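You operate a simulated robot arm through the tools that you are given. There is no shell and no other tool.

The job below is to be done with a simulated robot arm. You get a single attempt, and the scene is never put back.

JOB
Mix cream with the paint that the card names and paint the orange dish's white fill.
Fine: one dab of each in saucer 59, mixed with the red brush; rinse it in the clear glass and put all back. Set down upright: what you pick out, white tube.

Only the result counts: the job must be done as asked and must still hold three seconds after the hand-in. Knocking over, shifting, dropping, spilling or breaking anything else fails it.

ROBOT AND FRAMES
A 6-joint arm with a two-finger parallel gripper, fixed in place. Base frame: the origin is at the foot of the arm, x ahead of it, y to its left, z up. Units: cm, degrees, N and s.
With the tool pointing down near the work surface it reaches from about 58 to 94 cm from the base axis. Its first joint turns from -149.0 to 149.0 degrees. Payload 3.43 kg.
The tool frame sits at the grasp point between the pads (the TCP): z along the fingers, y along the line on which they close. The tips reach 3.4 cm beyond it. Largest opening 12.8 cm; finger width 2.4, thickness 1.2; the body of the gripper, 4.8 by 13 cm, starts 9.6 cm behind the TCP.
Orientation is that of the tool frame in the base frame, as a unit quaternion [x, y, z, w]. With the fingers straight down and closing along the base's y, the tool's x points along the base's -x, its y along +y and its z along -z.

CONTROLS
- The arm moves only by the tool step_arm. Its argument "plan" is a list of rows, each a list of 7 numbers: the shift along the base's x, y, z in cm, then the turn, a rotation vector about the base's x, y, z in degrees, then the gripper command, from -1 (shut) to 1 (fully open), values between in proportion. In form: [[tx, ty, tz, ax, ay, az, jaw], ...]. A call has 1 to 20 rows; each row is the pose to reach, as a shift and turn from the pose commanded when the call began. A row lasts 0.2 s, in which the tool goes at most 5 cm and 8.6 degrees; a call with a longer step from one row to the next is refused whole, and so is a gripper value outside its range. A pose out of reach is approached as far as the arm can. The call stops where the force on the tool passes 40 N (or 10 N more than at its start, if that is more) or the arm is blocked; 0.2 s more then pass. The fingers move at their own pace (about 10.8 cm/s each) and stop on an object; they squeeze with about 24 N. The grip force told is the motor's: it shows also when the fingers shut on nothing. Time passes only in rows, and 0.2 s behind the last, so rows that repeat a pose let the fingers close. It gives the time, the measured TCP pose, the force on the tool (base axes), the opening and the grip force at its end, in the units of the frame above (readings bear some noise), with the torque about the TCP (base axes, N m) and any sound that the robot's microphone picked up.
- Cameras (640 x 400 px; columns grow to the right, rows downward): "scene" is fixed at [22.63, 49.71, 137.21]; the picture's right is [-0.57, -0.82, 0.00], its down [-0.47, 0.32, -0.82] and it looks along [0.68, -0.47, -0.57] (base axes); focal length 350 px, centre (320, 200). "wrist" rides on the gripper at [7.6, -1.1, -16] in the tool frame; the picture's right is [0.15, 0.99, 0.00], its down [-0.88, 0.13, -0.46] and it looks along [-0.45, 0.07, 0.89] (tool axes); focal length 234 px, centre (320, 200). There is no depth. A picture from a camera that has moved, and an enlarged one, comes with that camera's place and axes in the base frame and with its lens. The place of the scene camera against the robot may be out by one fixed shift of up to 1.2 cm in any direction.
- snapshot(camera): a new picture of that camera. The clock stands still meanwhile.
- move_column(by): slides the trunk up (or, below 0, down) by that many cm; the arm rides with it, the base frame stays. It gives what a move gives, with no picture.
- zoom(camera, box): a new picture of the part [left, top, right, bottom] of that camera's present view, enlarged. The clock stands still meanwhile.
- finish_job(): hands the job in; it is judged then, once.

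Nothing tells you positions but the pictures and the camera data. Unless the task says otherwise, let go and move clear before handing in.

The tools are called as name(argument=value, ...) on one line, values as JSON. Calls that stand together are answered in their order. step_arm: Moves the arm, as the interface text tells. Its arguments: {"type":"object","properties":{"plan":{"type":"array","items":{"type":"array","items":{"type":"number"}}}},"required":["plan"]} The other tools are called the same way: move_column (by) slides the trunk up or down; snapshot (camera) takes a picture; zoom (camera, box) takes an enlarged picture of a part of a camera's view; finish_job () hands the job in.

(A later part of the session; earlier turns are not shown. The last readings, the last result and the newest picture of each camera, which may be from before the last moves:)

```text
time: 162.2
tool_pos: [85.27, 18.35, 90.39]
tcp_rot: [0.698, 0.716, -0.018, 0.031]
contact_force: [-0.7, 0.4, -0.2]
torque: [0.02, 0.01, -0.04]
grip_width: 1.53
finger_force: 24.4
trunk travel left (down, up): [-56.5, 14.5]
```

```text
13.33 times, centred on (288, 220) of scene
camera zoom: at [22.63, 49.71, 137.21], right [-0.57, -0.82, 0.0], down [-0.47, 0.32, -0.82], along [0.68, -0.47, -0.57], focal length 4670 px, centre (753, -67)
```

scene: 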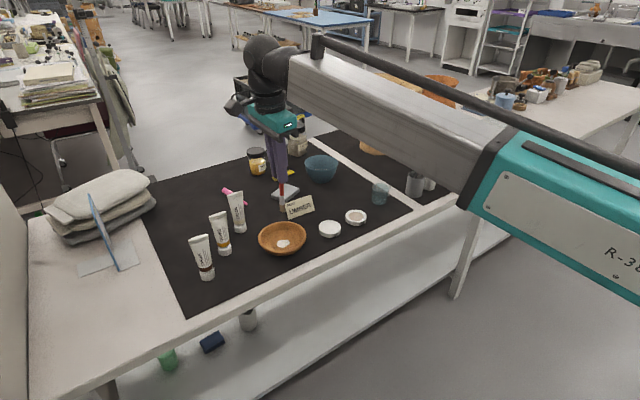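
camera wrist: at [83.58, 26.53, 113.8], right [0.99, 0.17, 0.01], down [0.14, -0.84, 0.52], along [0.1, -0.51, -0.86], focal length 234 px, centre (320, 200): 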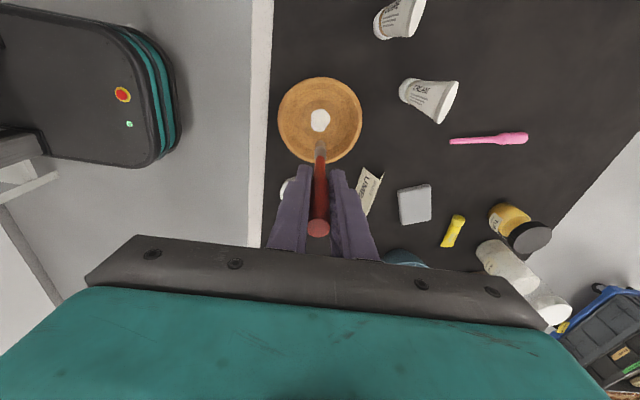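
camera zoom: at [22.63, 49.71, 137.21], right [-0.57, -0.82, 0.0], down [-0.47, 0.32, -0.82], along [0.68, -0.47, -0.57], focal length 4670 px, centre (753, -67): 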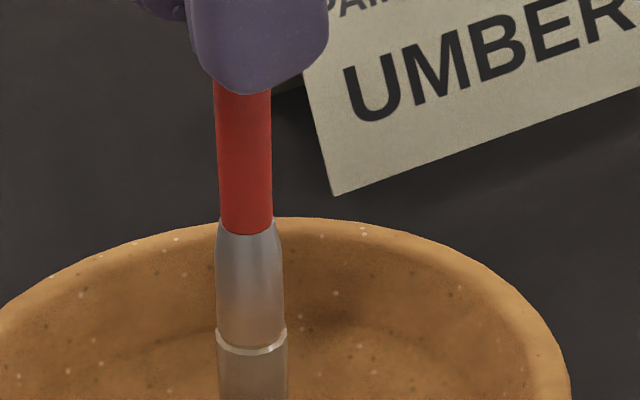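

The tip is centred over the fill (about 3 cm wide). I'll lower to contact in small steps.

step_arm(plan=[[0, 0, -0.2, 0, 0, 0, -1], [0, 0, -0.7, 0, 0, 0, -1], [0, 0, -1.2, 0, 0, 0, -1], [0, 0, -1.5, 0, 0, 0, -1], [0, 0, -1.5, 0, 0, 0, -1]])

zoom(camera="scene", box=[260, 200, 310, 260])

zoom(camera="wrist", box=[280, 90, 360, 170])

```text
time: 163.4
tool_pos: [85.38, 18.47, 88.93]
tcp_rot: [0.698, 0.716, -0.017, 0.031]
contact_force: [0.7, -0.1, 0.1]
torque: [-0.02, -0.06, 0.0]
grip_width: 1.51
finger_force: 24.1
trunk travel left (down, up): [-56.5, 14.5]
```

```text
6.67 times, centred on (285, 230) of scene
camera zoom: at [22.63, 49.71, 137.21], right [-0.57, -0.82, 0.0], down [-0.47, 0.32, -0.82], along [0.68, -0.47, -0.57], focal length 2335 px, centre (553, 0)
```

zoom: 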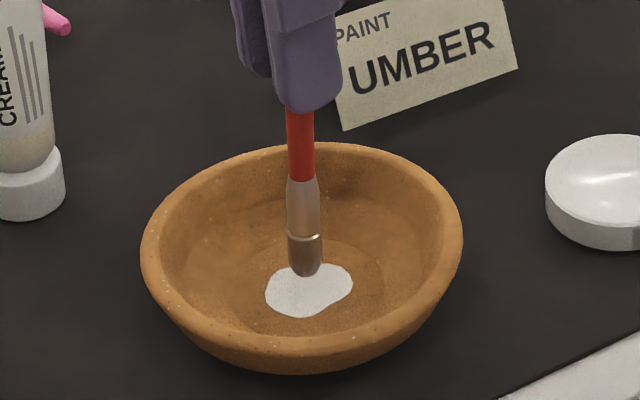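

```text
5.00 times, centred on (320, 130) of wrist
camera zoom: at [83.61, 27.05, 104.33], right [0.99, 0.17, 0.01], down [0.14, -0.84, 0.52], along [0.1, -0.51, -0.86], focal length 1171 px, centre (320, 550)
```

zoom: 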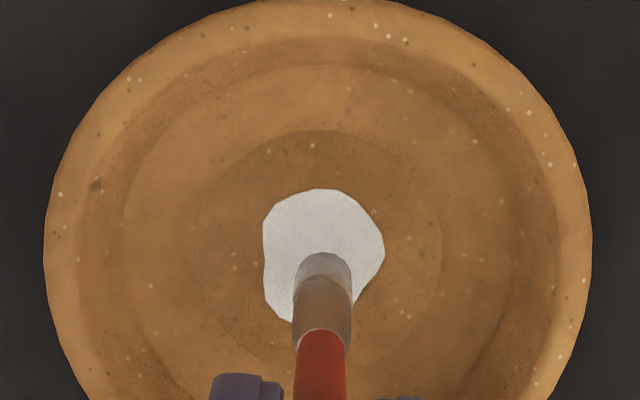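

step_arm(plan=[[0, 0, -0.15, 0, 0, 0, -1], [0, 0, -0.35, 0, 0, 0, -1], [0, 0, -0.5, 0, 0, 0, -1], [0, 0, -0.5, 0, 0, 0, -1]])

zoom(camera="scene", box=[260, 200, 310, 260])

```text
time: 164.4
tool_pos: [85.42, 18.48, 88.33]
tcp_rot: [0.697, 0.716, -0.019, 0.031]
contact_force: [0.3, 0.6, -0.8]
torque: [0.01, 0.0, 0.01]
grip_width: 1.49
finger_force: 24.1
trunk travel left (down, up): [-56.5, 14.5]
```

```text
6.67 times, centred on (285, 230) of scene
camera zoom: at [22.63, 49.71, 137.21], right [-0.57, -0.82, 0.0], down [-0.47, 0.32, -0.82], along [0.68, -0.47, -0.57], focal length 2335 px, centre (553, 0)
```

zoom: 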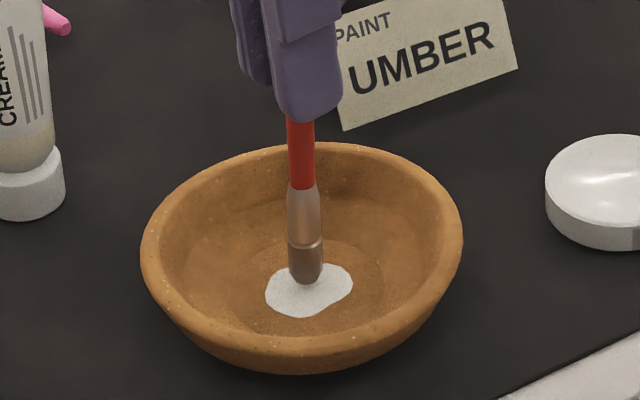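

step_arm(plan=[[0, 0, -0.1, 0, 0, 0, -1], [0, 0, -0.25, 0, 0, 0, -1], [0, 0, -0.4, 0, 0, 0, -1], [0, 0, -0.4, 0, 0, 0, -1]])

zoom(camera="scene", box=[260, 200, 310, 260])

zoom(camera="wrist", box=[280, 90, 360, 170])

```text
time: 165.4
tool_pos: [85.42, 18.35, 88.01]
tcp_rot: [0.698, 0.716, -0.017, 0.031]
contact_force: [1.1, -0.7, 0.0]
torque: [-0.02, 0.0, 0.0]
grip_width: 1.51
finger_force: 23.3
trunk travel left (down, up): [-56.5, 14.5]
```

```text
6.67 times, centred on (285, 230) of scene
camera zoom: at [22.63, 49.71, 137.21], right [-0.57, -0.82, 0.0], down [-0.47, 0.32, -0.82], along [0.68, -0.47, -0.57], focal length 2335 px, centre (553, 0)
```

zoom: 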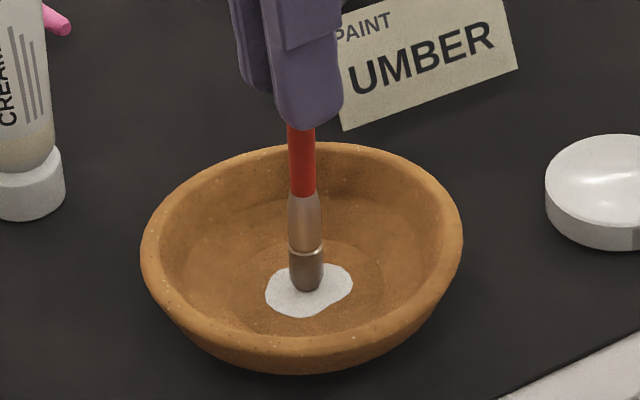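

```text
5.00 times, centred on (320, 130) of wrist
camera zoom: at [83.68, 27.01, 103.49], right [0.99, 0.17, 0.01], down [0.14, -0.84, 0.52], along [0.1, -0.51, -0.86], focal length 1171 px, centre (320, 550)
```

zoom: 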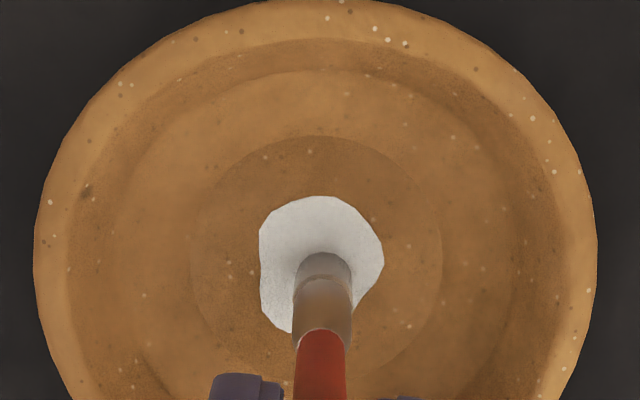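

step_arm(plan=[[0, 0, -0.1, 0, 0, 0, -1], [0, 0, -0.25, 0, 0, 0, -1], [0, 0, -0.3, 0, 0, 0, -1], [0, 0, -0.3, 0, 0, 0, -1]])

zoom(camera="scene", box=[260, 200, 310, 260])

```text
time: 166.4
tool_pos: [85.22, 18.47, 87.89]
tcp_rot: [0.698, 0.715, -0.016, 0.032]
contact_force: [1.6, -1.2, 12.3]
torque: [-0.16, -0.09, -0.01]
grip_width: 1.5
finger_force: 23.3
trunk travel left (down, up): [-56.5, 14.5]
```

```text
6.67 times, centred on (285, 230) of scene
camera zoom: at [22.63, 49.71, 137.21], right [-0.57, -0.82, 0.0], down [-0.47, 0.32, -0.82], along [0.68, -0.47, -0.57], focal length 2335 px, centre (553, 0)
```

zoom: 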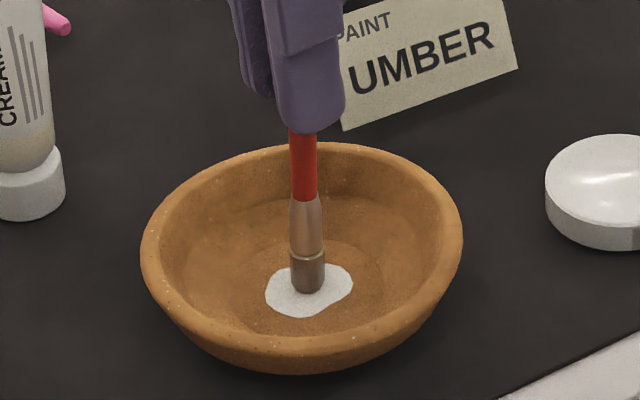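

Light contact found. I'll ease up slightly and start brushing strokes over the fill.

step_arm(plan=[[0, 0, 0.1, 0, 0, 0, -1], [0.3, 0, 0.1, 0, 0, 0, -1], [0.7, 0, 0.1, 0, 0, 0, -1], [1, 0, 0.1, 0, 0, 0, -1], [0.9, 0.4, 0.1, 0, 0, 0, -1], [0.5, 0.5, 0.1, 0, 0, 0, -1], [0, 0.5, 0.1, 0, 0, 0, -1], [-0.5, 0.5, 0.1, 0, 0, 0, -1], [-0.9, 0.4, 0.1, 0, 0, 0, -1], [-1, 0, 0.1, 0, 0, 0, -1], [-0.6, 0, 0.1, 0, 0, 0, -1], [-0.1, 0, 0.1, 0, 0, 0, -1], [-0.1, 0, 0.1, 0, 0, 0, -1]])

zoom(camera="scene", box=[260, 200, 310, 260])

zoom(camera="wrist", box=[280, 90, 360, 170])

```text
time: 169.2
tool_pos: [85.24, 18.46, 87.78]
tcp_rot: [0.699, 0.715, -0.016, 0.032]
contact_force: [-3.6, -1.0, 8.5]
torque: [-0.24, 0.48, -0.08]
grip_width: 1.53
finger_force: 24.4
trunk travel left (down, up): [-56.5, 14.5]
```

```text
6.67 times, centred on (285, 230) of scene
camera zoom: at [22.63, 49.71, 137.21], right [-0.57, -0.82, 0.0], down [-0.47, 0.32, -0.82], along [0.68, -0.47, -0.57], focal length 2335 px, centre (553, 0)
```

zoom: 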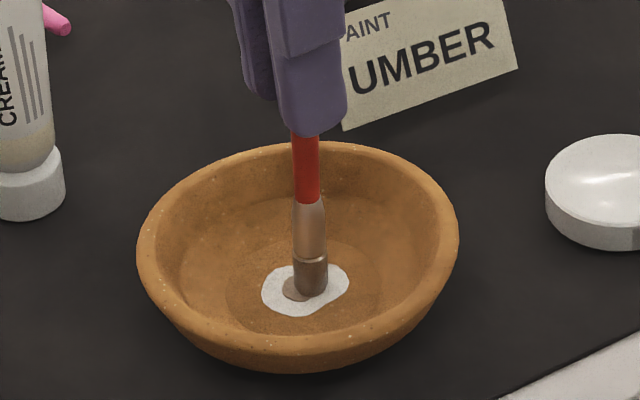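

```text
5.00 times, centred on (320, 130) of wrist
camera zoom: at [83.49, 27.0, 103.27], right [0.99, 0.17, 0.01], down [0.14, -0.84, 0.52], along [0.1, -0.51, -0.86], focal length 1171 px, centre (320, 550)
```

zoom: 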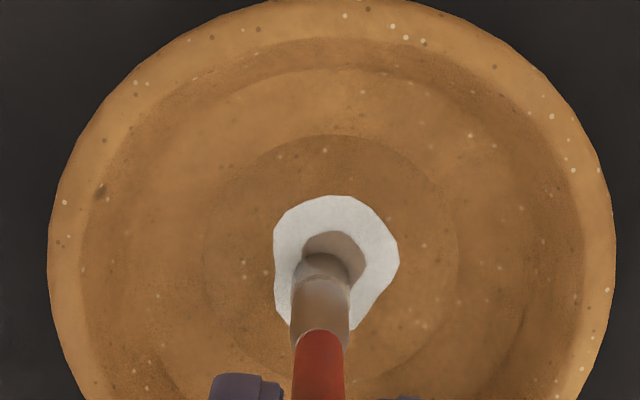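

The dish was dragged about 1.5 mm, so I'm pressing too hard. I'll lift to near-zero force and stroke lightly.

step_arm(plan=[[0, 0, 0.1, 0, 0, 0, -1], [0, 0, 0.1, 0, 0, 0, -1]])

```text
time: 169.8
tool_pos: [85.17, 18.48, 87.81]
tcp_rot: [0.697, 0.716, -0.017, 0.031]
contact_force: [1.2, -0.9, 0.3]
torque: [0.0, 0.03, -0.01]
grip_width: 1.5
finger_force: 23.9
trunk travel left (down, up): [-56.5, 14.5]
```

step_arm(plan=[[0.2, 0, 0, 0, 0, 0, -1], [0.5, 0.1, 0, 0, 0, 0, -1], [0.8, 0.2, 0, 0, 0, 0, -1], [0.8, 0.2, 0, 0, 0, 0, -1]])

zoom(camera="scene", box=[260, 200, 310, 260])

zoom(camera="wrist", box=[280, 90, 360, 170])

```text
time: 170.8
tool_pos: [86.02, 18.67, 87.84]
tcp_rot: [0.698, 0.715, -0.017, 0.03]
contact_force: [0.0, 0.5, -0.3]
torque: [-0.01, 0.0, 0.03]
grip_width: 1.51
finger_force: 24.2
trunk travel left (down, up): [-56.5, 14.5]
```

```text
6.67 times, centred on (285, 230) of scene
camera zoom: at [22.63, 49.71, 137.21], right [-0.57, -0.82, 0.0], down [-0.47, 0.32, -0.82], along [0.68, -0.47, -0.57], focal length 2335 px, centre (553, 0)
```

zoom: 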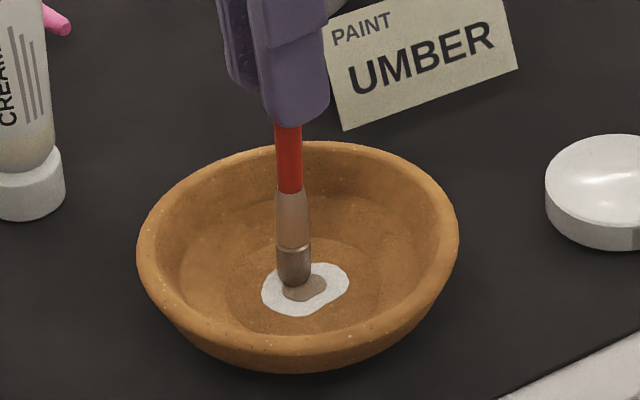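

```text
5.00 times, centred on (320, 130) of wrist
camera zoom: at [84.29, 27.25, 103.33], right [0.99, 0.17, 0.01], down [0.14, -0.84, 0.52], along [0.1, -0.51, -0.86], focal length 1171 px, centre (320, 550)
```

zoom: 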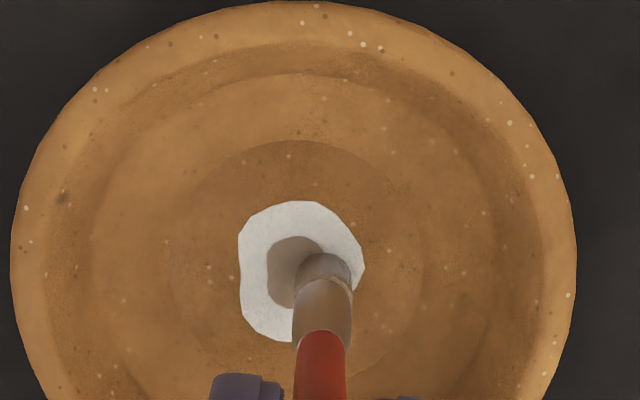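

No drag this time. To avoid dragging the dish I'll paint by vertical dabs in a grid, testing the first few.

step_arm(plan=[[0, 0, -0.08, 0, 0, 0, -1], [0, 0, -0.08, 0, 0, 0, -1], [0, 0, 0.25, 0, 0, 0, -1], [0.5, 0, 0.25, 0, 0, 0, -1], [0.5, 0, -0.08, 0, 0, 0, -1], [0.5, 0, -0.08, 0, 0, 0, -1], [0.5, 0, 0.25, 0, 0, 0, -1], [0.25, 0.6, 0.25, 0, 0, 0, -1], [0.25, 0.6, -0.08, 0, 0, 0, -1], [0.25, 0.6, -0.08, 0, 0, 0, -1], [0.25, 0.6, 0.25, 0, 0, 0, -1], [-0.4, 0.6, 0.25, 0, 0, 0, -1], [-0.4, 0.6, -0.08, 0, 0, 0, -1], [-0.4, 0.6, -0.08, 0, 0, 0, -1]])

zoom(camera="scene", box=[260, 200, 310, 260])

zoom(camera="wrist", box=[280, 90, 360, 170])

```text
time: 173.8
tool_pos: [85.73, 19.32, 87.79]
tcp_rot: [0.698, 0.715, -0.018, 0.033]
contact_force: [0.2, 0.3, 2.0]
torque: [-0.04, 0.04, 0.0]
grip_width: 1.49
finger_force: 24.2
trunk travel left (down, up): [-56.5, 14.5]
```

```text
6.67 times, centred on (285, 230) of scene
camera zoom: at [22.63, 49.71, 137.21], right [-0.57, -0.82, 0.0], down [-0.47, 0.32, -0.82], along [0.68, -0.47, -0.57], focal length 2335 px, centre (553, 0)
```

zoom: 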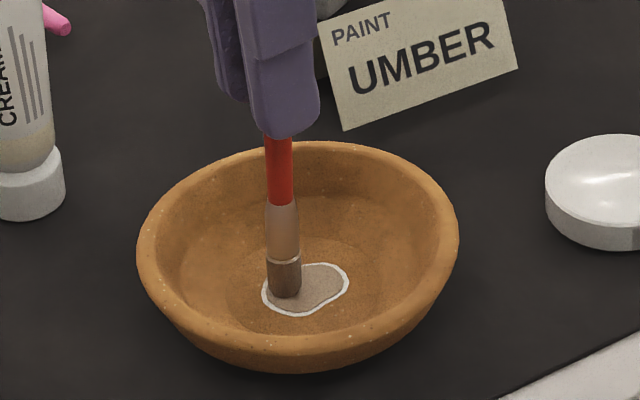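

```text
5.00 times, centred on (320, 130) of wrist
camera zoom: at [83.92, 27.89, 103.29], right [0.99, 0.17, 0.01], down [0.14, -0.84, 0.52], along [0.1, -0.51, -0.86], focal length 1171 px, centre (320, 550)
```

zoom: 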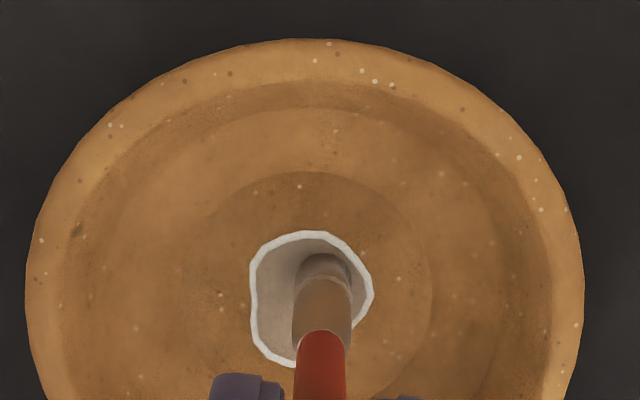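

Coverage grows with each touch and only a rim of white remains. A few more dabs on the other side.

step_arm(plan=[[0, 0, 0.33, 0, 0, 0, -1], [-0.6, -0.3, 0.33, 0, 0, 0, -1], [-0.9, -0.6, 0.33, 0, 0, 0, -1], [-0.9, -0.6, 0, 0, 0, 0, -1], [-0.9, -0.6, -0.02, 0, 0, 0, -1], [-0.9, -0.6, 0.33, 0, 0, 0, -1], [-0.9, -1.1, 0.33, 0, 0, 0, -1], [-0.9, -1.3, 0, 0, 0, 0, -1], [-0.9, -1.3, -0.02, 0, 0, 0, -1], [-0.9, -1.3, 0.33, 0, 0, 0, -1], [-0.4, -1.3, 0.33, 0, 0, 0, -1], [-0.3, -1.3, 0, 0, 0, 0, -1], [-0.3, -1.3, -0.02, 0, 0, 0, -1], [-0.3, -1.3, 0.33, 0, 0, 0, -1], [-0.3, -0.8, 0.33, 0, 0, 0, -1], [-0.3, -0.6, 0, 0, 0, 0, -1], [-0.3, -0.6, -0.02, 0, 0, 0, -1], [-0.3, -0.6, 0.4, 0, 0, 0, -1], [-0.3, -0.6, 0.4, 0, 0, 0, -1]])

zoom(camera="scene", box=[260, 200, 310, 260])

zoom(camera="wrist", box=[280, 90, 360, 170])

```text
time: 177.8
tool_pos: [85.34, 18.63, 88.16]
tcp_rot: [0.697, 0.716, -0.017, 0.031]
contact_force: [0.2, -0.7, 0.4]
torque: [0.01, 0.01, 0.02]
grip_width: 1.49
finger_force: 24.0
trunk travel left (down, up): [-56.5, 14.5]
```

```text
6.67 times, centred on (285, 230) of scene
camera zoom: at [22.63, 49.71, 137.21], right [-0.57, -0.82, 0.0], down [-0.47, 0.32, -0.82], along [0.68, -0.47, -0.57], focal length 2335 px, centre (553, 0)
```

zoom: 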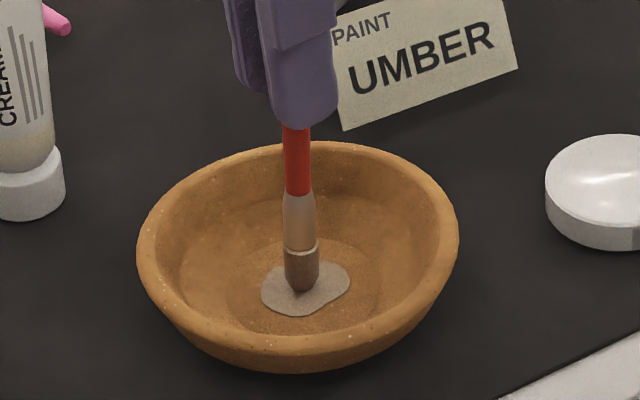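

```text
5.00 times, centred on (320, 130) of wrist
camera zoom: at [83.65, 27.24, 103.64], right [0.99, 0.17, 0.01], down [0.14, -0.84, 0.52], along [0.1, -0.51, -0.86], focal length 1171 px, centre (320, 550)
```

zoom: 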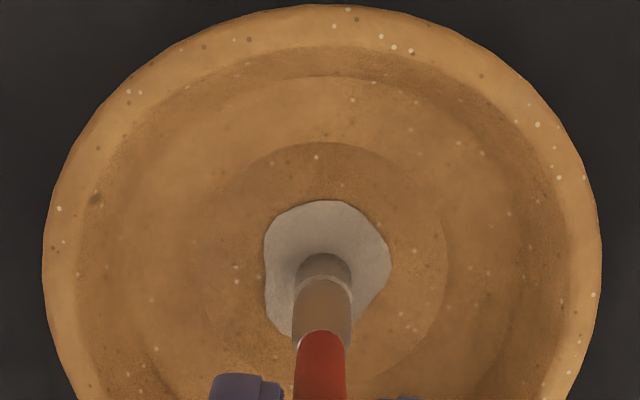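

The fill is fully painted. I'll lift out and carry the brush to the clear glass near (86.4, -16.2).

step_arm(plan=[[0, 0, 0.3, 0, 0, 0, -1], [0, 0, 1.1, 0, 0, 0, -1], [0, 0, 2.3, 0, 0, 0, -1], [0, 0, 3.8, 0, 0, 0, -1], [0, 0, 5.4, 0, 0, 0, -1], [0, 0, 7, 0, 0, 0, -1], [0, 0, 8.6, 0, 0, 0, -1], [0, 0, 10.2, 0, 0, 0, -1], [0, 0, 11.6, 0, 0, 0, -1], [0, 0, 12.6, 0, 0, 0, -1], [0, 0, 13, 0, 0, 0, -1], [0, 0, 13, 0, 0, 0, -1]])

step_arm(plan=[[0, -0.3, 0, 0, 0, 0, -1], [0, -0.9, 0, 0, 0, 0, -1], [0, -1.9, 0, 0, 0, 0, -1], [0.1, -3.2, 0, 0, 0, 0, -1], [0.1, -4.8, 0, 0, 0, 0, -1], [0.1, -6.6, 0, 0, 0, 0, -1], [0.2, -8.5, 0, 0, 0, 0, -1], [0.2, -10.4, 0, 0, 0, 0, -1], [0.3, -12.3, 0, 0, 0, 0, -1], [0.3, -14.2, 0, 0, 0, 0, -1], [0.4, -16.1, 0, 0, 0, 0, -1], [0.4, -18, 0, 0, 0, 0, -1], [0.5, -19.9, 0, 0, 0, 0, -1], [0.5, -21.7, 0, 0, 0, 0, -1], [0.5, -23.3, 0, 0, 0, 0, -1], [0.5, -24.6, 0, 0, 0, 0, -1], [0.5, -25.4, 0, 0, 0, 0, -1], [0.5, -25.7, 0, 0, 0, 0, -1], [0.5, -25.7, 0, 0, 0, 0, -1]])

snapshot(camera="wrist")

zoom(camera="wrist", box=[260, 80, 380, 200])

zoom(camera="scene", box=[330, 140, 420, 230])

```text
time: 180.4
tool_pos: [85.4, 18.74, 101.29]
tcp_rot: [0.698, 0.716, -0.018, 0.032]
contact_force: [0.3, 0.0, -0.1]
torque: [0.04, 0.01, -0.03]
grip_width: 1.53
finger_force: 24.0
trunk travel left (down, up): [-56.5, 14.5]
```

```text
time: 184.4
tool_pos: [85.73, -6.98, 101.09]
tcp_rot: [0.698, 0.715, -0.018, 0.031]
contact_force: [-0.4, -1.1, -0.2]
torque: [0.01, 0.01, 0.0]
grip_width: 1.5
finger_force: 24.6
trunk travel left (down, up): [-56.5, 14.5]
```

```text
taken
camera wrist: at [84.07, 1.54, 116.59], right [0.99, 0.17, 0.01], down [0.14, -0.84, 0.52], along [0.1, -0.51, -0.86], focal length 234 px, centre (320, 200)
```

wrist: 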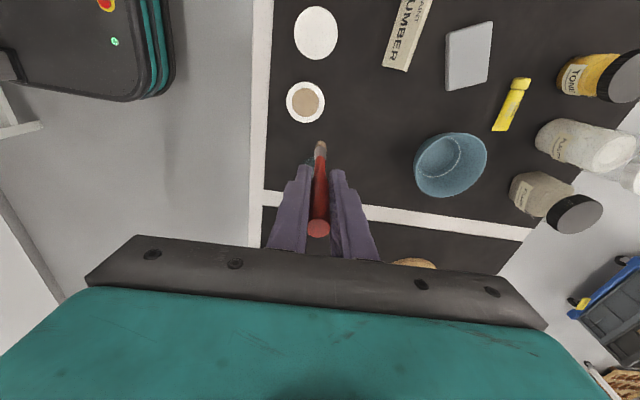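

```text
3.33 times, centred on (320, 140) of wrist
camera zoom: at [84.07, 1.54, 116.59], right [0.99, 0.17, 0.01], down [0.14, -0.84, 0.52], along [0.1, -0.51, -0.86], focal length 781 px, centre (320, 400)
```

zoom: 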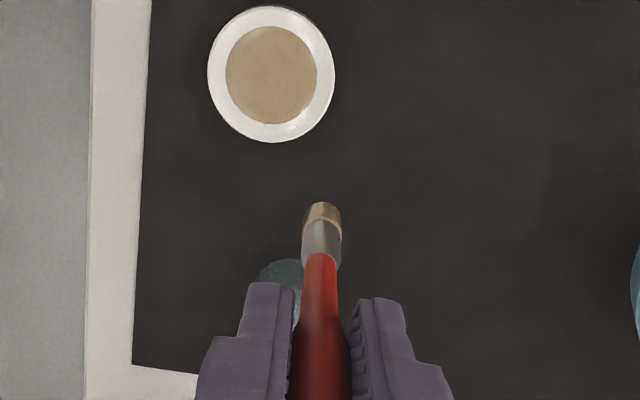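

```text
4.44 times, centred on (375, 185) of scene
camera zoom: at [22.63, 49.71, 137.21], right [-0.57, -0.82, 0.0], down [-0.47, 0.32, -0.82], along [0.68, -0.47, -0.57], focal length 1557 px, centre (76, 267)
```

zoom: 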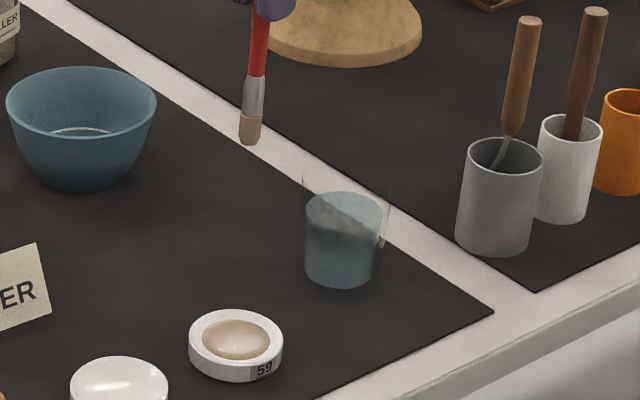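

The brush carries the tan mix. I'll view the glass from a better angle by stepping to x of about 79, y of about -20, beside the glass.

step_arm(plan=[[-0.3, 0, 0, 0, 0, 0, -1], [-1, -0.1, 0, 0, 0, 0, -1], [-2.2, -0.4, 0, 0, 0, 0, -1], [-3.6, -1, 0, 0, 0, 0, -1], [-4.9, -2, 0, 0, 0, 0, -1], [-5.9, -3.4, 0, 0, 0, 0, -1], [-6.5, -5, 0, 0, 0, 0, -1], [-6.8, -6.7, 0, 0, 0, 0, -1], [-7, -8.4, 0, 0, 0, 0, -1], [-7, -10, 0, 0, 0, 0, -1], [-7, -11.4, 0, 0, 0, 0, -1], [-7, -12.5, 0, 0, 0, 0, -1], [-7, -13, 0, 0, 0, 0, -1], [-7, -13, 0, 0, 0, 0, -1]])

snapshot(camera="wrist")

zoom(camera="wrist", box=[330, 60, 470, 200])

```text
time: 187.4
tool_pos: [78.91, -20.0, 101.17]
tcp_rot: [0.698, 0.715, -0.017, 0.031]
contact_force: [-0.2, 0.1, 0.0]
torque: [0.02, -0.01, 0.0]
grip_width: 1.52
finger_force: 23.9
trunk travel left (down, up): [-56.5, 14.5]
```

```text
taken
camera wrist: at [77.16, -11.52, 116.62], right [0.99, 0.17, 0.01], down [0.14, -0.84, 0.52], along [0.1, -0.51, -0.86], focal length 234 px, centre (320, 200)
```

wrist: 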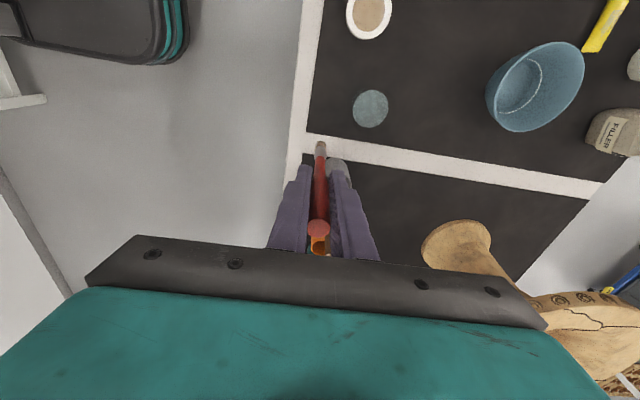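

```text
2.86 times, centred on (400, 130) of wrist
camera zoom: at [77.16, -11.52, 116.62], right [0.99, 0.17, 0.01], down [0.14, -0.84, 0.52], along [0.1, -0.51, -0.86], focal length 669 px, centre (91, 400)
```

zoom: 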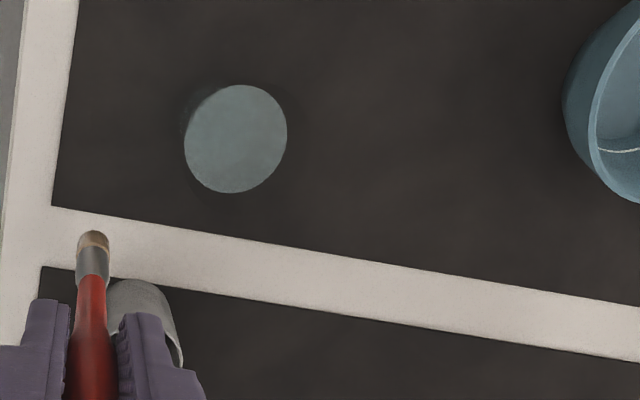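

The glass is centred at about (86.1, -16.5), with water at z of about 80 and the rim at about 83. I'll move the tip over it.

step_arm(plan=[[0.2, 0.1, 0, 0, 0, 0, -1], [0.8, 0.4, 0, 0, 0, 0, -1], [1.8, 0.9, 0, 0, 0, 0, -1], [3.1, 1.6, 0, 0, 0, 0, -1], [4.5, 2.3, 0, 0, 0, 0, -1], [5.7, 2.9, 0, 0, 0, 0, -1], [6.6, 3.3, 0, 0, 0, 0, -1], [6.95, 3.5, 0, 0, 0, 0, -1], [6.95, 3.5, 0, 0, 0, 0, -1], [6.95, 3.5, -0.3, 0, 0, 0, -1], [6.95, 3.5, -1.1, 0, 0, 0, -1], [6.95, 3.5, -2.1, 0, 0, 0, -1], [6.95, 3.5, -2.8, 0, 0, 0, -1], [6.95, 3.5, -3, 0, 0, 0, -1], [6.95, 3.5, -3, 0, 0, 0, -1]])

zoom(camera="wrist", box=[260, 80, 380, 200])

zoom(camera="scene", box=[340, 140, 420, 220])

```text
time: 190.6
tool_pos: [85.76, -16.62, 98.21]
tcp_rot: [0.698, 0.715, -0.018, 0.03]
contact_force: [1.6, 0.3, 0.6]
torque: [0.0, -0.03, 0.01]
grip_width: 1.48
finger_force: 24.2
trunk travel left (down, up): [-56.5, 14.5]
```

```text
3.33 times, centred on (320, 140) of wrist
camera zoom: at [84.1, -8.04, 113.55], right [0.99, 0.17, 0.01], down [0.14, -0.84, 0.52], along [0.1, -0.51, -0.86], focal length 781 px, centre (320, 400)
```

zoom: 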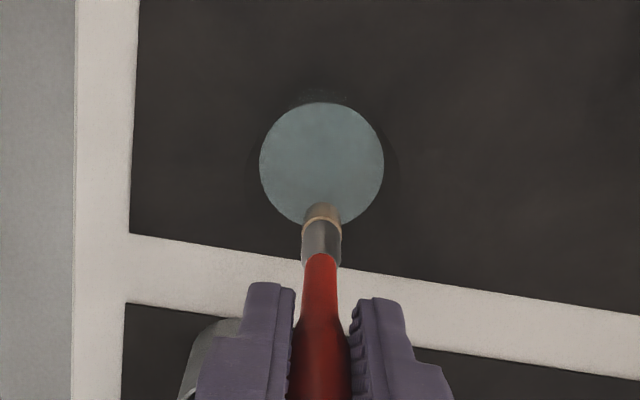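

```text
5.00 times, centred on (380, 180) of scene
camera zoom: at [22.63, 49.71, 137.21], right [-0.57, -0.82, 0.0], down [-0.47, 0.32, -0.82], along [0.68, -0.47, -0.57], focal length 1751 px, centre (20, 300)
```

zoom: 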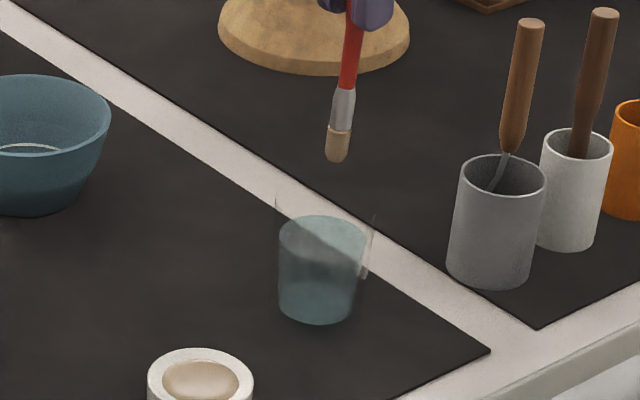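

Aligned. I'll lower the bristles into the water slowly.

step_arm(plan=[[0.05, 0, -0.3, 0, 0, 0, -1], [0.05, 0, -1, 0, 0, 0, -1], [0.05, 0, -2, 0, 0, 0, -1], [0.05, 0, -3.1, 0, 0, 0, -1], [0.05, 0, -4.2, 0, 0, 0, -1], [0.05, 0, -5.3, 0, 0, 0, -1], [0.05, 0, -6.3, 0, 0, 0, -1], [0.05, 0, -7.1, 0, 0, 0, -1], [0.05, 0, -7.6, 0, 0, 0, -1], [0.05, 0, -7.8, 0, 0, 0, -1], [0.05, 0, -7.8, 0, 0, 0, -1]])

zoom(camera="wrist", box=[260, 80, 380, 200])

zoom(camera="scene", box=[350, 150, 410, 220])

```text
time: 193.0
tool_pos: [85.9, -16.5, 90.44]
tcp_rot: [0.698, 0.715, -0.018, 0.031]
contact_force: [-0.1, -0.7, 0.2]
torque: [0.01, 0.01, -0.01]
grip_width: 1.49
finger_force: 24.0
trunk travel left (down, up): [-56.5, 14.5]
```

```text
3.33 times, centred on (320, 140) of wrist
camera zoom: at [84.19, -7.95, 105.83], right [0.99, 0.17, 0.01], down [0.14, -0.84, 0.52], along [0.1, -0.51, -0.86], focal length 781 px, centre (320, 400)
```

zoom: 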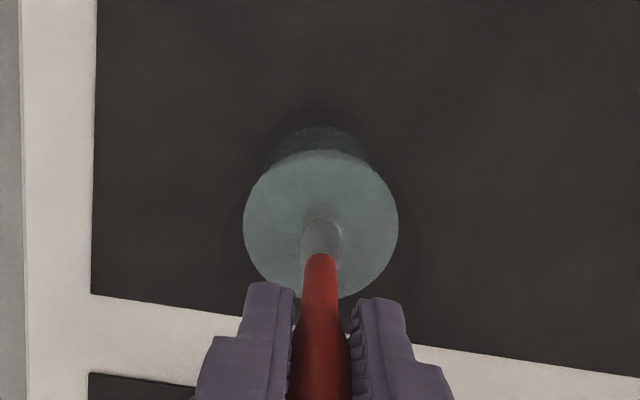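

```text
5.71 times, centred on (380, 185) of scene
camera zoom: at [22.63, 49.71, 137.21], right [-0.57, -0.82, 0.0], down [-0.47, 0.32, -0.82], along [0.68, -0.47, -0.57], focal length 2002 px, centre (-23, 286)
```

zoom: 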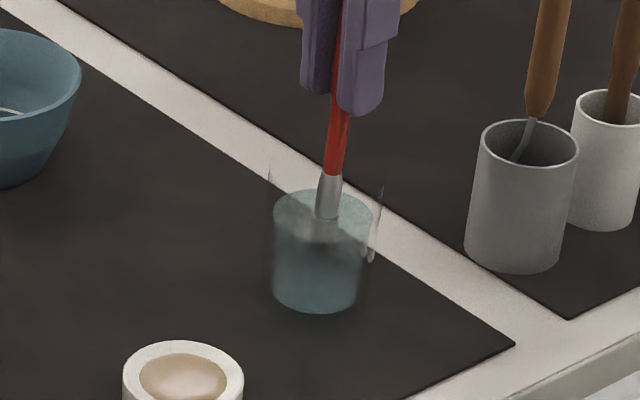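

The bristles are in the water. I'll swirl gently.

step_arm(plan=[[0.3, 0, 0, 0, 0, 0, -1], [0.6, 0, 0, 0, 0, 0, -1], [0.55, 0.35, 0, 0, 0, 0, -1], [0.25, 0.55, 0, 0, 0, 0, -1], [-0.15, 0.6, 0, 0, 0, 0, -1], [-0.5, 0.4, 0, 0, 0, 0, -1], [-0.6, 0, 0, 0, 0, 0, -1], [-0.5, -0.35, 0, 0, 0, 0, -1], [-0.15, -0.6, 0, 0, 0, 0, -1], [0.25, -0.55, 0, 0, 0, 0, -1], [0.55, -0.3, 0, 0, 0, 0, -1], [0.6, 0.1, 0, 0, 0, 0, -1], [0.4, 0.45, 0, 0, 0, 0, -1], [0, 0.6, 0, 0, 0, 0, -1], [-0.4, 0.45, 0, 0, 0, 0, -1], [-0.6, 0.05, 0, 0, 0, 0, -1], [-0.45, -0.4, 0, 0, 0, 0, -1], [0, -0.5, 0, 0, 0, 0, -1], [0.1, -0.2, 0, 0, 0, 0, -1], [0, 0, 0, 0, 0, 0, -1]])

zoom(camera="scene", box=[350, 150, 410, 220])

step_arm(plan=[[0, 0, -0.2, 0, 0, 0, -1], [0.3, 0.2, -0.6, 0, 0, 0, -1], [0.6, 0, -0.8, 0, 0, 0, -1], [0.4, 0.45, -0.8, 0, 0, 0, -1], [0, 0.6, -0.8, 0, 0, 0, -1], [-0.4, 0.45, -0.8, 0, 0, 0, -1], [-0.6, 0.05, -0.8, 0, 0, 0, -1], [-0.4, -0.4, -0.6, 0, 0, 0, -1], [0, -0.5, -0.3, 0, 0, 0, -1], [0, 0, 0, 0, 0, 0, -1], [0, 0, 0.6, 0, 0, 0, -1], [0, 0, 1.6, 0, 0, 0, -1], [0, 0, 2.8, 0, 0, 0, -1], [0, 0, 4, 0, 0, 0, -1], [0, 0, 5.2, 0, 0, 0, -1], [0, 0, 6.4, 0, 0, 0, -1], [0, 0, 7.4, 0, 0, 0, -1], [0, 0, 8, 0, 0, 0, -1], [0, 0, 8, 0, 0, 0, -1]])

zoom(camera="wrist", box=[260, 80, 380, 200])

zoom(camera="scene", box=[340, 140, 420, 220])

```text
time: 197.2
tool_pos: [85.88, -16.69, 90.46]
tcp_rot: [0.697, 0.716, -0.018, 0.031]
contact_force: [-0.3, -0.7, 0.3]
torque: [0.01, 0.01, 0.01]
grip_width: 1.55
finger_force: 24.6
trunk travel left (down, up): [-56.5, 14.5]
```

```text
5.71 times, centred on (380, 185) of scene
camera zoom: at [22.63, 49.71, 137.21], right [-0.57, -0.82, 0.0], down [-0.47, 0.32, -0.82], along [0.68, -0.47, -0.57], focal length 2002 px, centre (-23, 286)
```

zoom: 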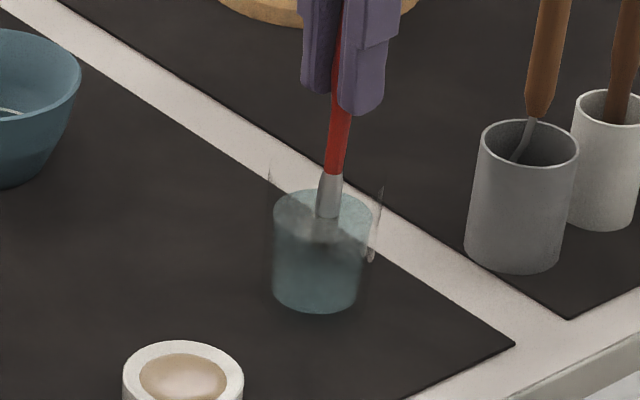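

```text
time: 201.2
tool_pos: [85.83, -16.68, 98.35]
tcp_rot: [0.697, 0.716, -0.017, 0.03]
contact_force: [-0.2, 0.4, -0.3]
torque: [0.0, 0.01, 0.01]
grip_width: 1.5
finger_force: 23.9
trunk travel left (down, up): [-56.5, 14.5]
```

```text
3.33 times, centred on (320, 140) of wrist
camera zoom: at [84.07, -8.03, 113.81], right [0.99, 0.17, 0.01], down [0.14, -0.84, 0.52], along [0.1, -0.51, -0.86], focal length 781 px, centre (320, 400)
```

zoom: 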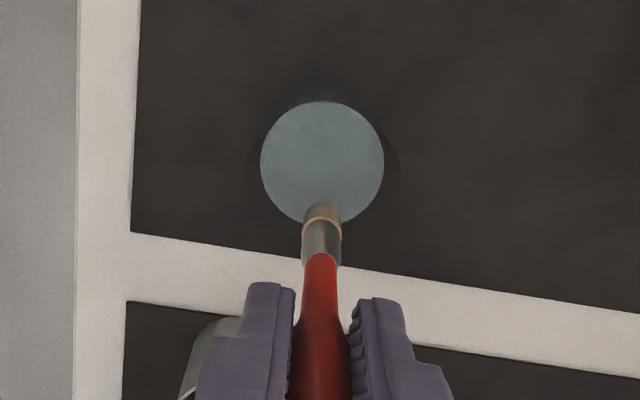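

```text
5.00 times, centred on (380, 180) of scene
camera zoom: at [22.63, 49.71, 137.21], right [-0.57, -0.82, 0.0], down [-0.47, 0.32, -0.82], along [0.68, -0.47, -0.57], focal length 1751 px, centre (20, 300)
```

zoom: 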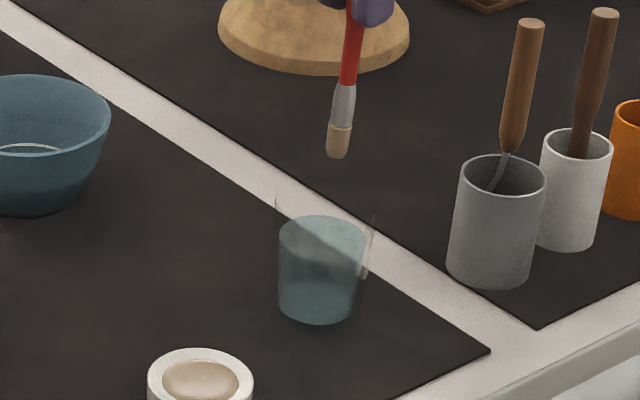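

zoom(camera="scene", box=[375, 155, 395, 180])

zoom(camera="wrist", box=[300, 120, 340, 160])

```text
16.00 times, centred on (385, 168) of scene
camera zoom: at [22.63, 49.71, 137.21], right [-0.57, -0.82, 0.0], down [-0.47, 0.32, -0.82], along [0.68, -0.47, -0.57], focal length 5604 px, centre (-720, 720)
```

zoom: 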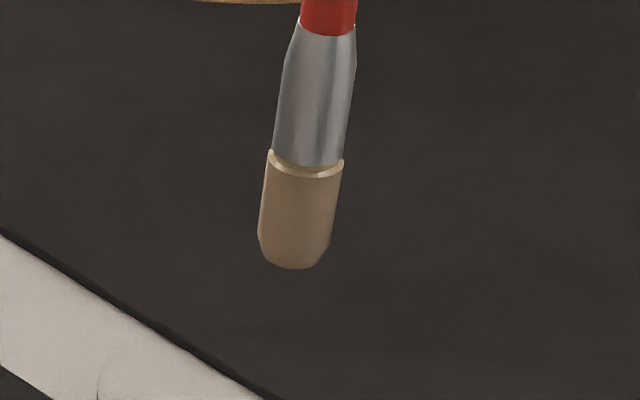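

```text
10.00 times, centred on (320, 140) of wrist
camera zoom: at [84.07, -8.03, 113.81], right [0.99, 0.17, 0.01], down [0.14, -0.84, 0.52], along [0.1, -0.51, -0.86], focal length 2342 px, centre (320, 800)
```

zoom: 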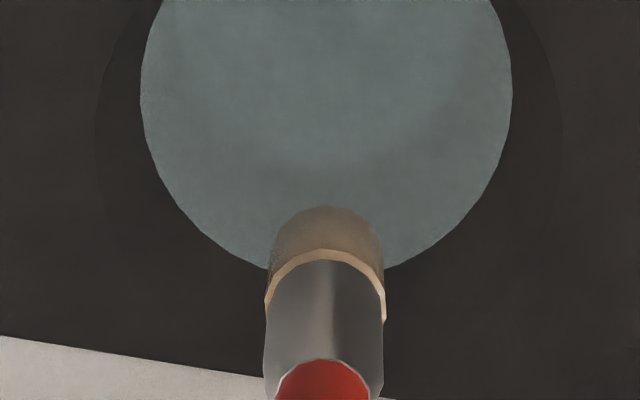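

The bristles still carry a paint shell, so the rinse needs more. I'll dip deeper, with more swirling.

step_arm(plan=[[0, 0, -0.3, 0, 0, 0, -1], [0, 0.05, -1.1, 0, 0, 0, -1], [0, 0.1, -2.3, 0, 0, 0, -1], [0, 0.1, -3.8, 0, 0, 0, -1], [0, 0.1, -5.3, 0, 0, 0, -1], [0, 0.1, -6.8, 0, 0, 0, -1], [0, 0.1, -8, 0, 0, 0, -1], [0, 0.1, -9, 0, 0, 0, -1], [0, 0.1, -9.6, 0, 0, 0, -1], [0, 0.1, -9.7, 0, 0, 0, -1]])

zoom(camera="scene", box=[350, 150, 410, 220])

```text
time: 203.4
tool_pos: [85.66, -16.41, 88.66]
tcp_rot: [0.697, 0.716, -0.017, 0.032]
contact_force: [-0.5, -0.8, -0.1]
torque: [-0.01, -0.01, -0.01]
grip_width: 1.5
finger_force: 23.8
trunk travel left (down, up): [-56.5, 14.5]
```

```text
5.71 times, centred on (380, 185) of scene
camera zoom: at [22.63, 49.71, 137.21], right [-0.57, -0.82, 0.0], down [-0.47, 0.32, -0.82], along [0.68, -0.47, -0.57], focal length 2002 px, centre (-23, 286)
```

zoom: 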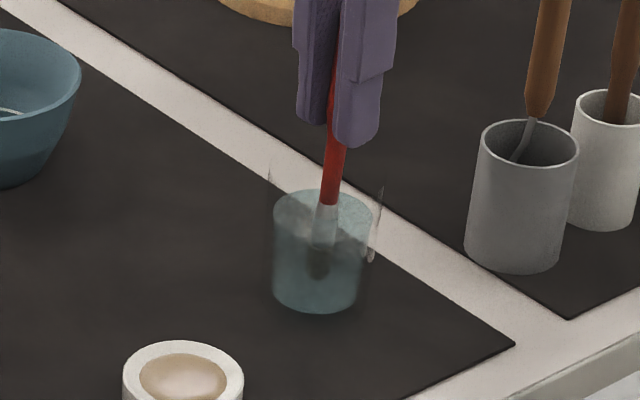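

step_arm(plan=[[0.3, 0, 0, 0, 0, 0, -1], [0.7, 0, 0, 0, 0, 0, -1], [0.75, 0.4, 0, 0, 0, 0, -1], [0.45, 0.7, 0, 0, 0, 0, -1], [0, 0.8, 0, 0, 0, 0, -1], [-0.4, 0.65, 0, 0, 0, 0, -1], [-0.7, 0.3, 0, 0, 0, 0, -1], [-0.75, -0.15, 0, 0, 0, 0, -1], [-0.5, -0.6, 0, 0, 0, 0, -1], [-0.05, -0.8, 0, 0, 0, 0, -1], [0.4, -0.7, 0, 0, 0, 0, -1], [0.75, -0.35, 0, 0, 0, 0, -1], [0.8, 0.1, 0, 0, 0, 0, -1], [0.55, 0.55, 0, 0, 0, 0, -1], [0.1, 0.8, 0, 0, 0, 0, -1], [-0.4, 0.7, 0, 0, 0, 0, -1], [-0.75, 0.3, 0, 0, 0, 0, -1], [-0.7, -0.2, 0, 0, 0, 0, -1], [-0.4, -0.5, 0, 0, 0, 0, -1], [0, -0.3, 0, 0, 0, 0, -1]])

step_arm(plan=[[0.3, 0.3, 0, 0, 0, 0, -1], [0.7, 0.3, 0, 0, 0, 0, -1], [0.75, 0.7, 0, 0, 0, 0, -1], [0.45, 1, 0, 0, 0, 0, -1], [0, 1.1, 0, 0, 0, 0, -1], [-0.4, 0.95, 0, 0, 0, 0, -1], [-0.7, 0.6, 0, 0, 0, 0, -1], [-0.75, 0.15, 0, 0, 0, 0, -1], [-0.5, -0.3, 0, 0, 0, 0, -1], [-0.05, -0.5, 0, 0, 0, 0, -1], [0.4, -0.4, 0, 0, 0, 0, -1], [0.75, -0.05, 0, 0, 0, 0, -1], [0.8, 0.4, 0, 0, 0, 0, -1], [0.55, 0.85, 0, 0, 0, 0, -1], [0.1, 1.1, 0, 0, 0, 0, -1], [-0.4, 1, 0, 0, 0, 0, -1], [-0.75, 0.6, 0, 0, 0, 0, -1], [-0.5, 0.3, 0, 0, 0, 0, -1], [-0.1, 0.3, 0, 0, 0, 0, -1], [0, 0.3, 0, 0, 0, 0, -1]])

step_arm(plan=[[0, 0, 0.3, 0, 0, 0, -1], [0, 0, 1.1, 0, 0, 0, -1], [0, 0, 2.1, 0, 0, 0, -1], [0, 0, 3.3, 0, 0, 0, -1], [0, 0, 4.6, 0, 0, 0, -1], [0, 0, 6, 0, 0, 0, -1], [0, 0, 7.4, 0, 0, 0, -1], [0, 0, 8.6, 0, 0, 0, -1], [0, 0, 9.4, 0, 0, 0, -1], [0, 0, 9.7, 0, 0, 0, -1], [0, 0, 9.7, 0, 0, 0, -1]])

zoom(camera="scene", box=[375, 155, 395, 180])

zoom(camera="wrist", box=[300, 120, 340, 160])

zoom(camera="scene", box=[340, 140, 420, 220])

```text
time: 207.6
tool_pos: [85.81, -16.68, 88.74]
tcp_rot: [0.698, 0.716, -0.017, 0.031]
contact_force: [0.8, 0.1, 0.1]
torque: [-0.02, 0.01, -0.01]
grip_width: 1.5
finger_force: 24.1
trunk travel left (down, up): [-56.5, 14.5]
```

```text
time: 211.8
tool_pos: [85.71, -16.46, 88.79]
tcp_rot: [0.698, 0.715, -0.017, 0.031]
contact_force: [-0.2, -0.2, -0.6]
torque: [0.02, 0.02, 0.0]
grip_width: 1.51
finger_force: 24.2
trunk travel left (down, up): [-56.5, 14.5]
```

```text
time: 214.2
tool_pos: [85.85, -16.64, 98.42]
tcp_rot: [0.698, 0.715, -0.017, 0.03]
contact_force: [0.2, 0.7, 0.3]
torque: [0.01, 0.03, -0.01]
grip_width: 1.52
finger_force: 24.1
trunk travel left (down, up): [-56.5, 14.5]
```

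```text
16.00 times, centred on (385, 168) of scene
camera zoom: at [22.63, 49.71, 137.21], right [-0.57, -0.82, 0.0], down [-0.47, 0.32, -0.82], along [0.68, -0.47, -0.57], focal length 5604 px, centre (-720, 720)
```

zoom: 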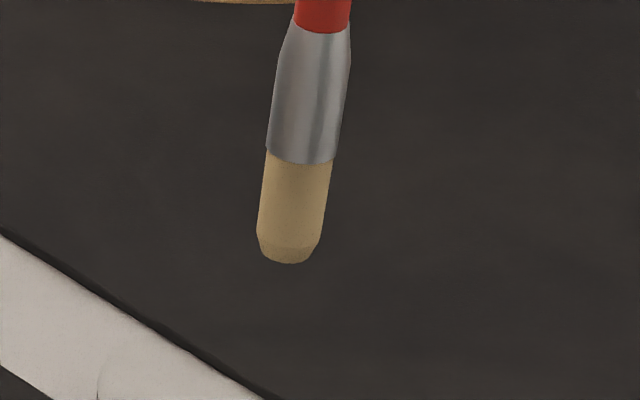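

```text
10.00 times, centred on (320, 140) of wrist
camera zoom: at [84.14, -7.95, 113.85], right [0.99, 0.17, 0.01], down [0.14, -0.84, 0.52], along [0.1, -0.51, -0.86], focal length 2342 px, centre (320, 800)
```

zoom: 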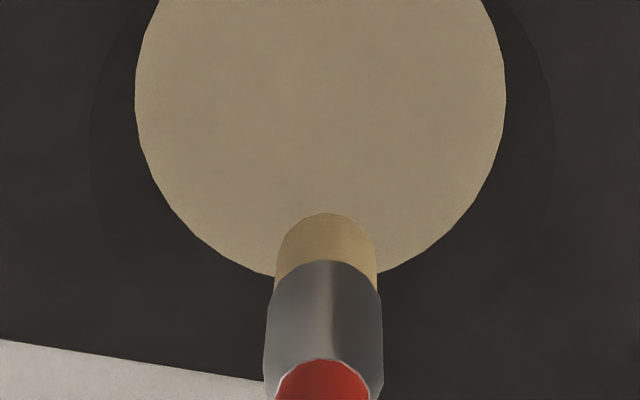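

```text
5.00 times, centred on (380, 180) of scene
camera zoom: at [22.63, 49.71, 137.21], right [-0.57, -0.82, 0.0], down [-0.47, 0.32, -0.82], along [0.68, -0.47, -0.57], focal length 1751 px, centre (20, 300)
```

zoom: 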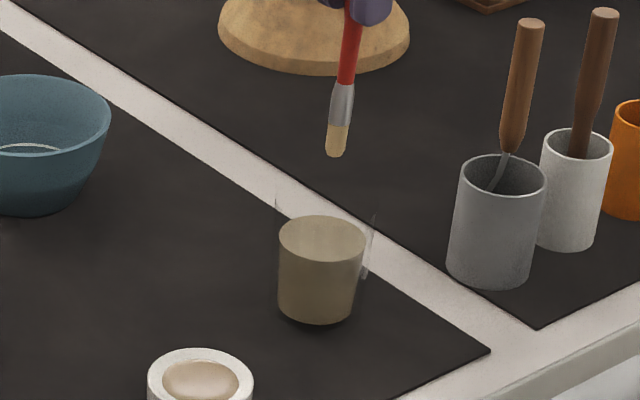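

The brush is clean and the water has turned tan. Now I'll go back around the other handles toward the orange cup.

step_arm(plan=[[-0.2, 0, 0.3, 0, 0, 0, -1], [-0.8, -0.1, 1, 0, 0, 0, -1], [-1.8, -0.3, 1.8, 0, 0, 0, -1], [-3.2, -0.7, 2.4, 0, 0, 0, -1], [-4.7, -1.3, 2.6, 0, 0, 0, -1], [-6.2, -2.1, 2.6, 0, 0, 0, -1], [-7.6, -3.2, 2.6, 0, 0, 0, -1], [-8.8, -4.5, 2.6, 0, 0, 0, -1], [-9.8, -6, 2.6, 0, 0, 0, -1], [-10.5, -7.6, 2.6, 0, 0, 0, -1], [-10.8, -9.3, 2.6, 0, 0, 0, -1], [-10.8, -11, 2.6, 0, 0, 0, -1], [-10.8, -12.7, 2.6, 0, 0, 0, -1], [-10.8, -14.4, 2.6, 0, 0, 0, -1], [-10.8, -16.1, 2.6, 0, 0, 0, -1], [-10.8, -17.8, 2.6, 0, 0, 0, -1], [-10.8, -19.4, 2.6, 0, 0, 0, -1], [-10.8, -20.7, 2.6, 0, 0, 0, -1], [-10.8, -21.4, 2.6, 0, 0, 0, -1], [-10.8, -21.5, 2.6, 0, 0, 0, -1]])

snapshot(camera="scene")

snapshot(camera="wrist")

```text
time: 218.4
tool_pos: [75.11, -37.88, 101.08]
tcp_rot: [0.698, 0.716, -0.017, 0.03]
contact_force: [-0.1, -0.4, -0.4]
torque: [0.02, 0.03, -0.04]
grip_width: 1.5
finger_force: 24.0
trunk travel left (down, up): [-56.5, 14.5]
```

```text
taken
```

scene: 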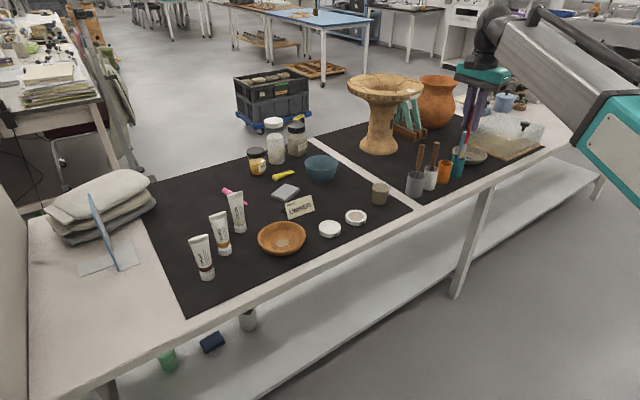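

```text
taken
camera wrist: at [73.36, -29.34, 116.45], right [0.99, 0.17, 0.01], down [0.14, -0.84, 0.52], along [0.1, -0.51, -0.86], focal length 234 px, centre (320, 200)
```

wrist: 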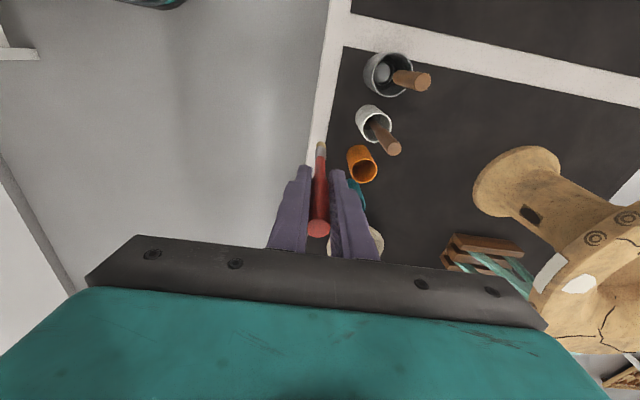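

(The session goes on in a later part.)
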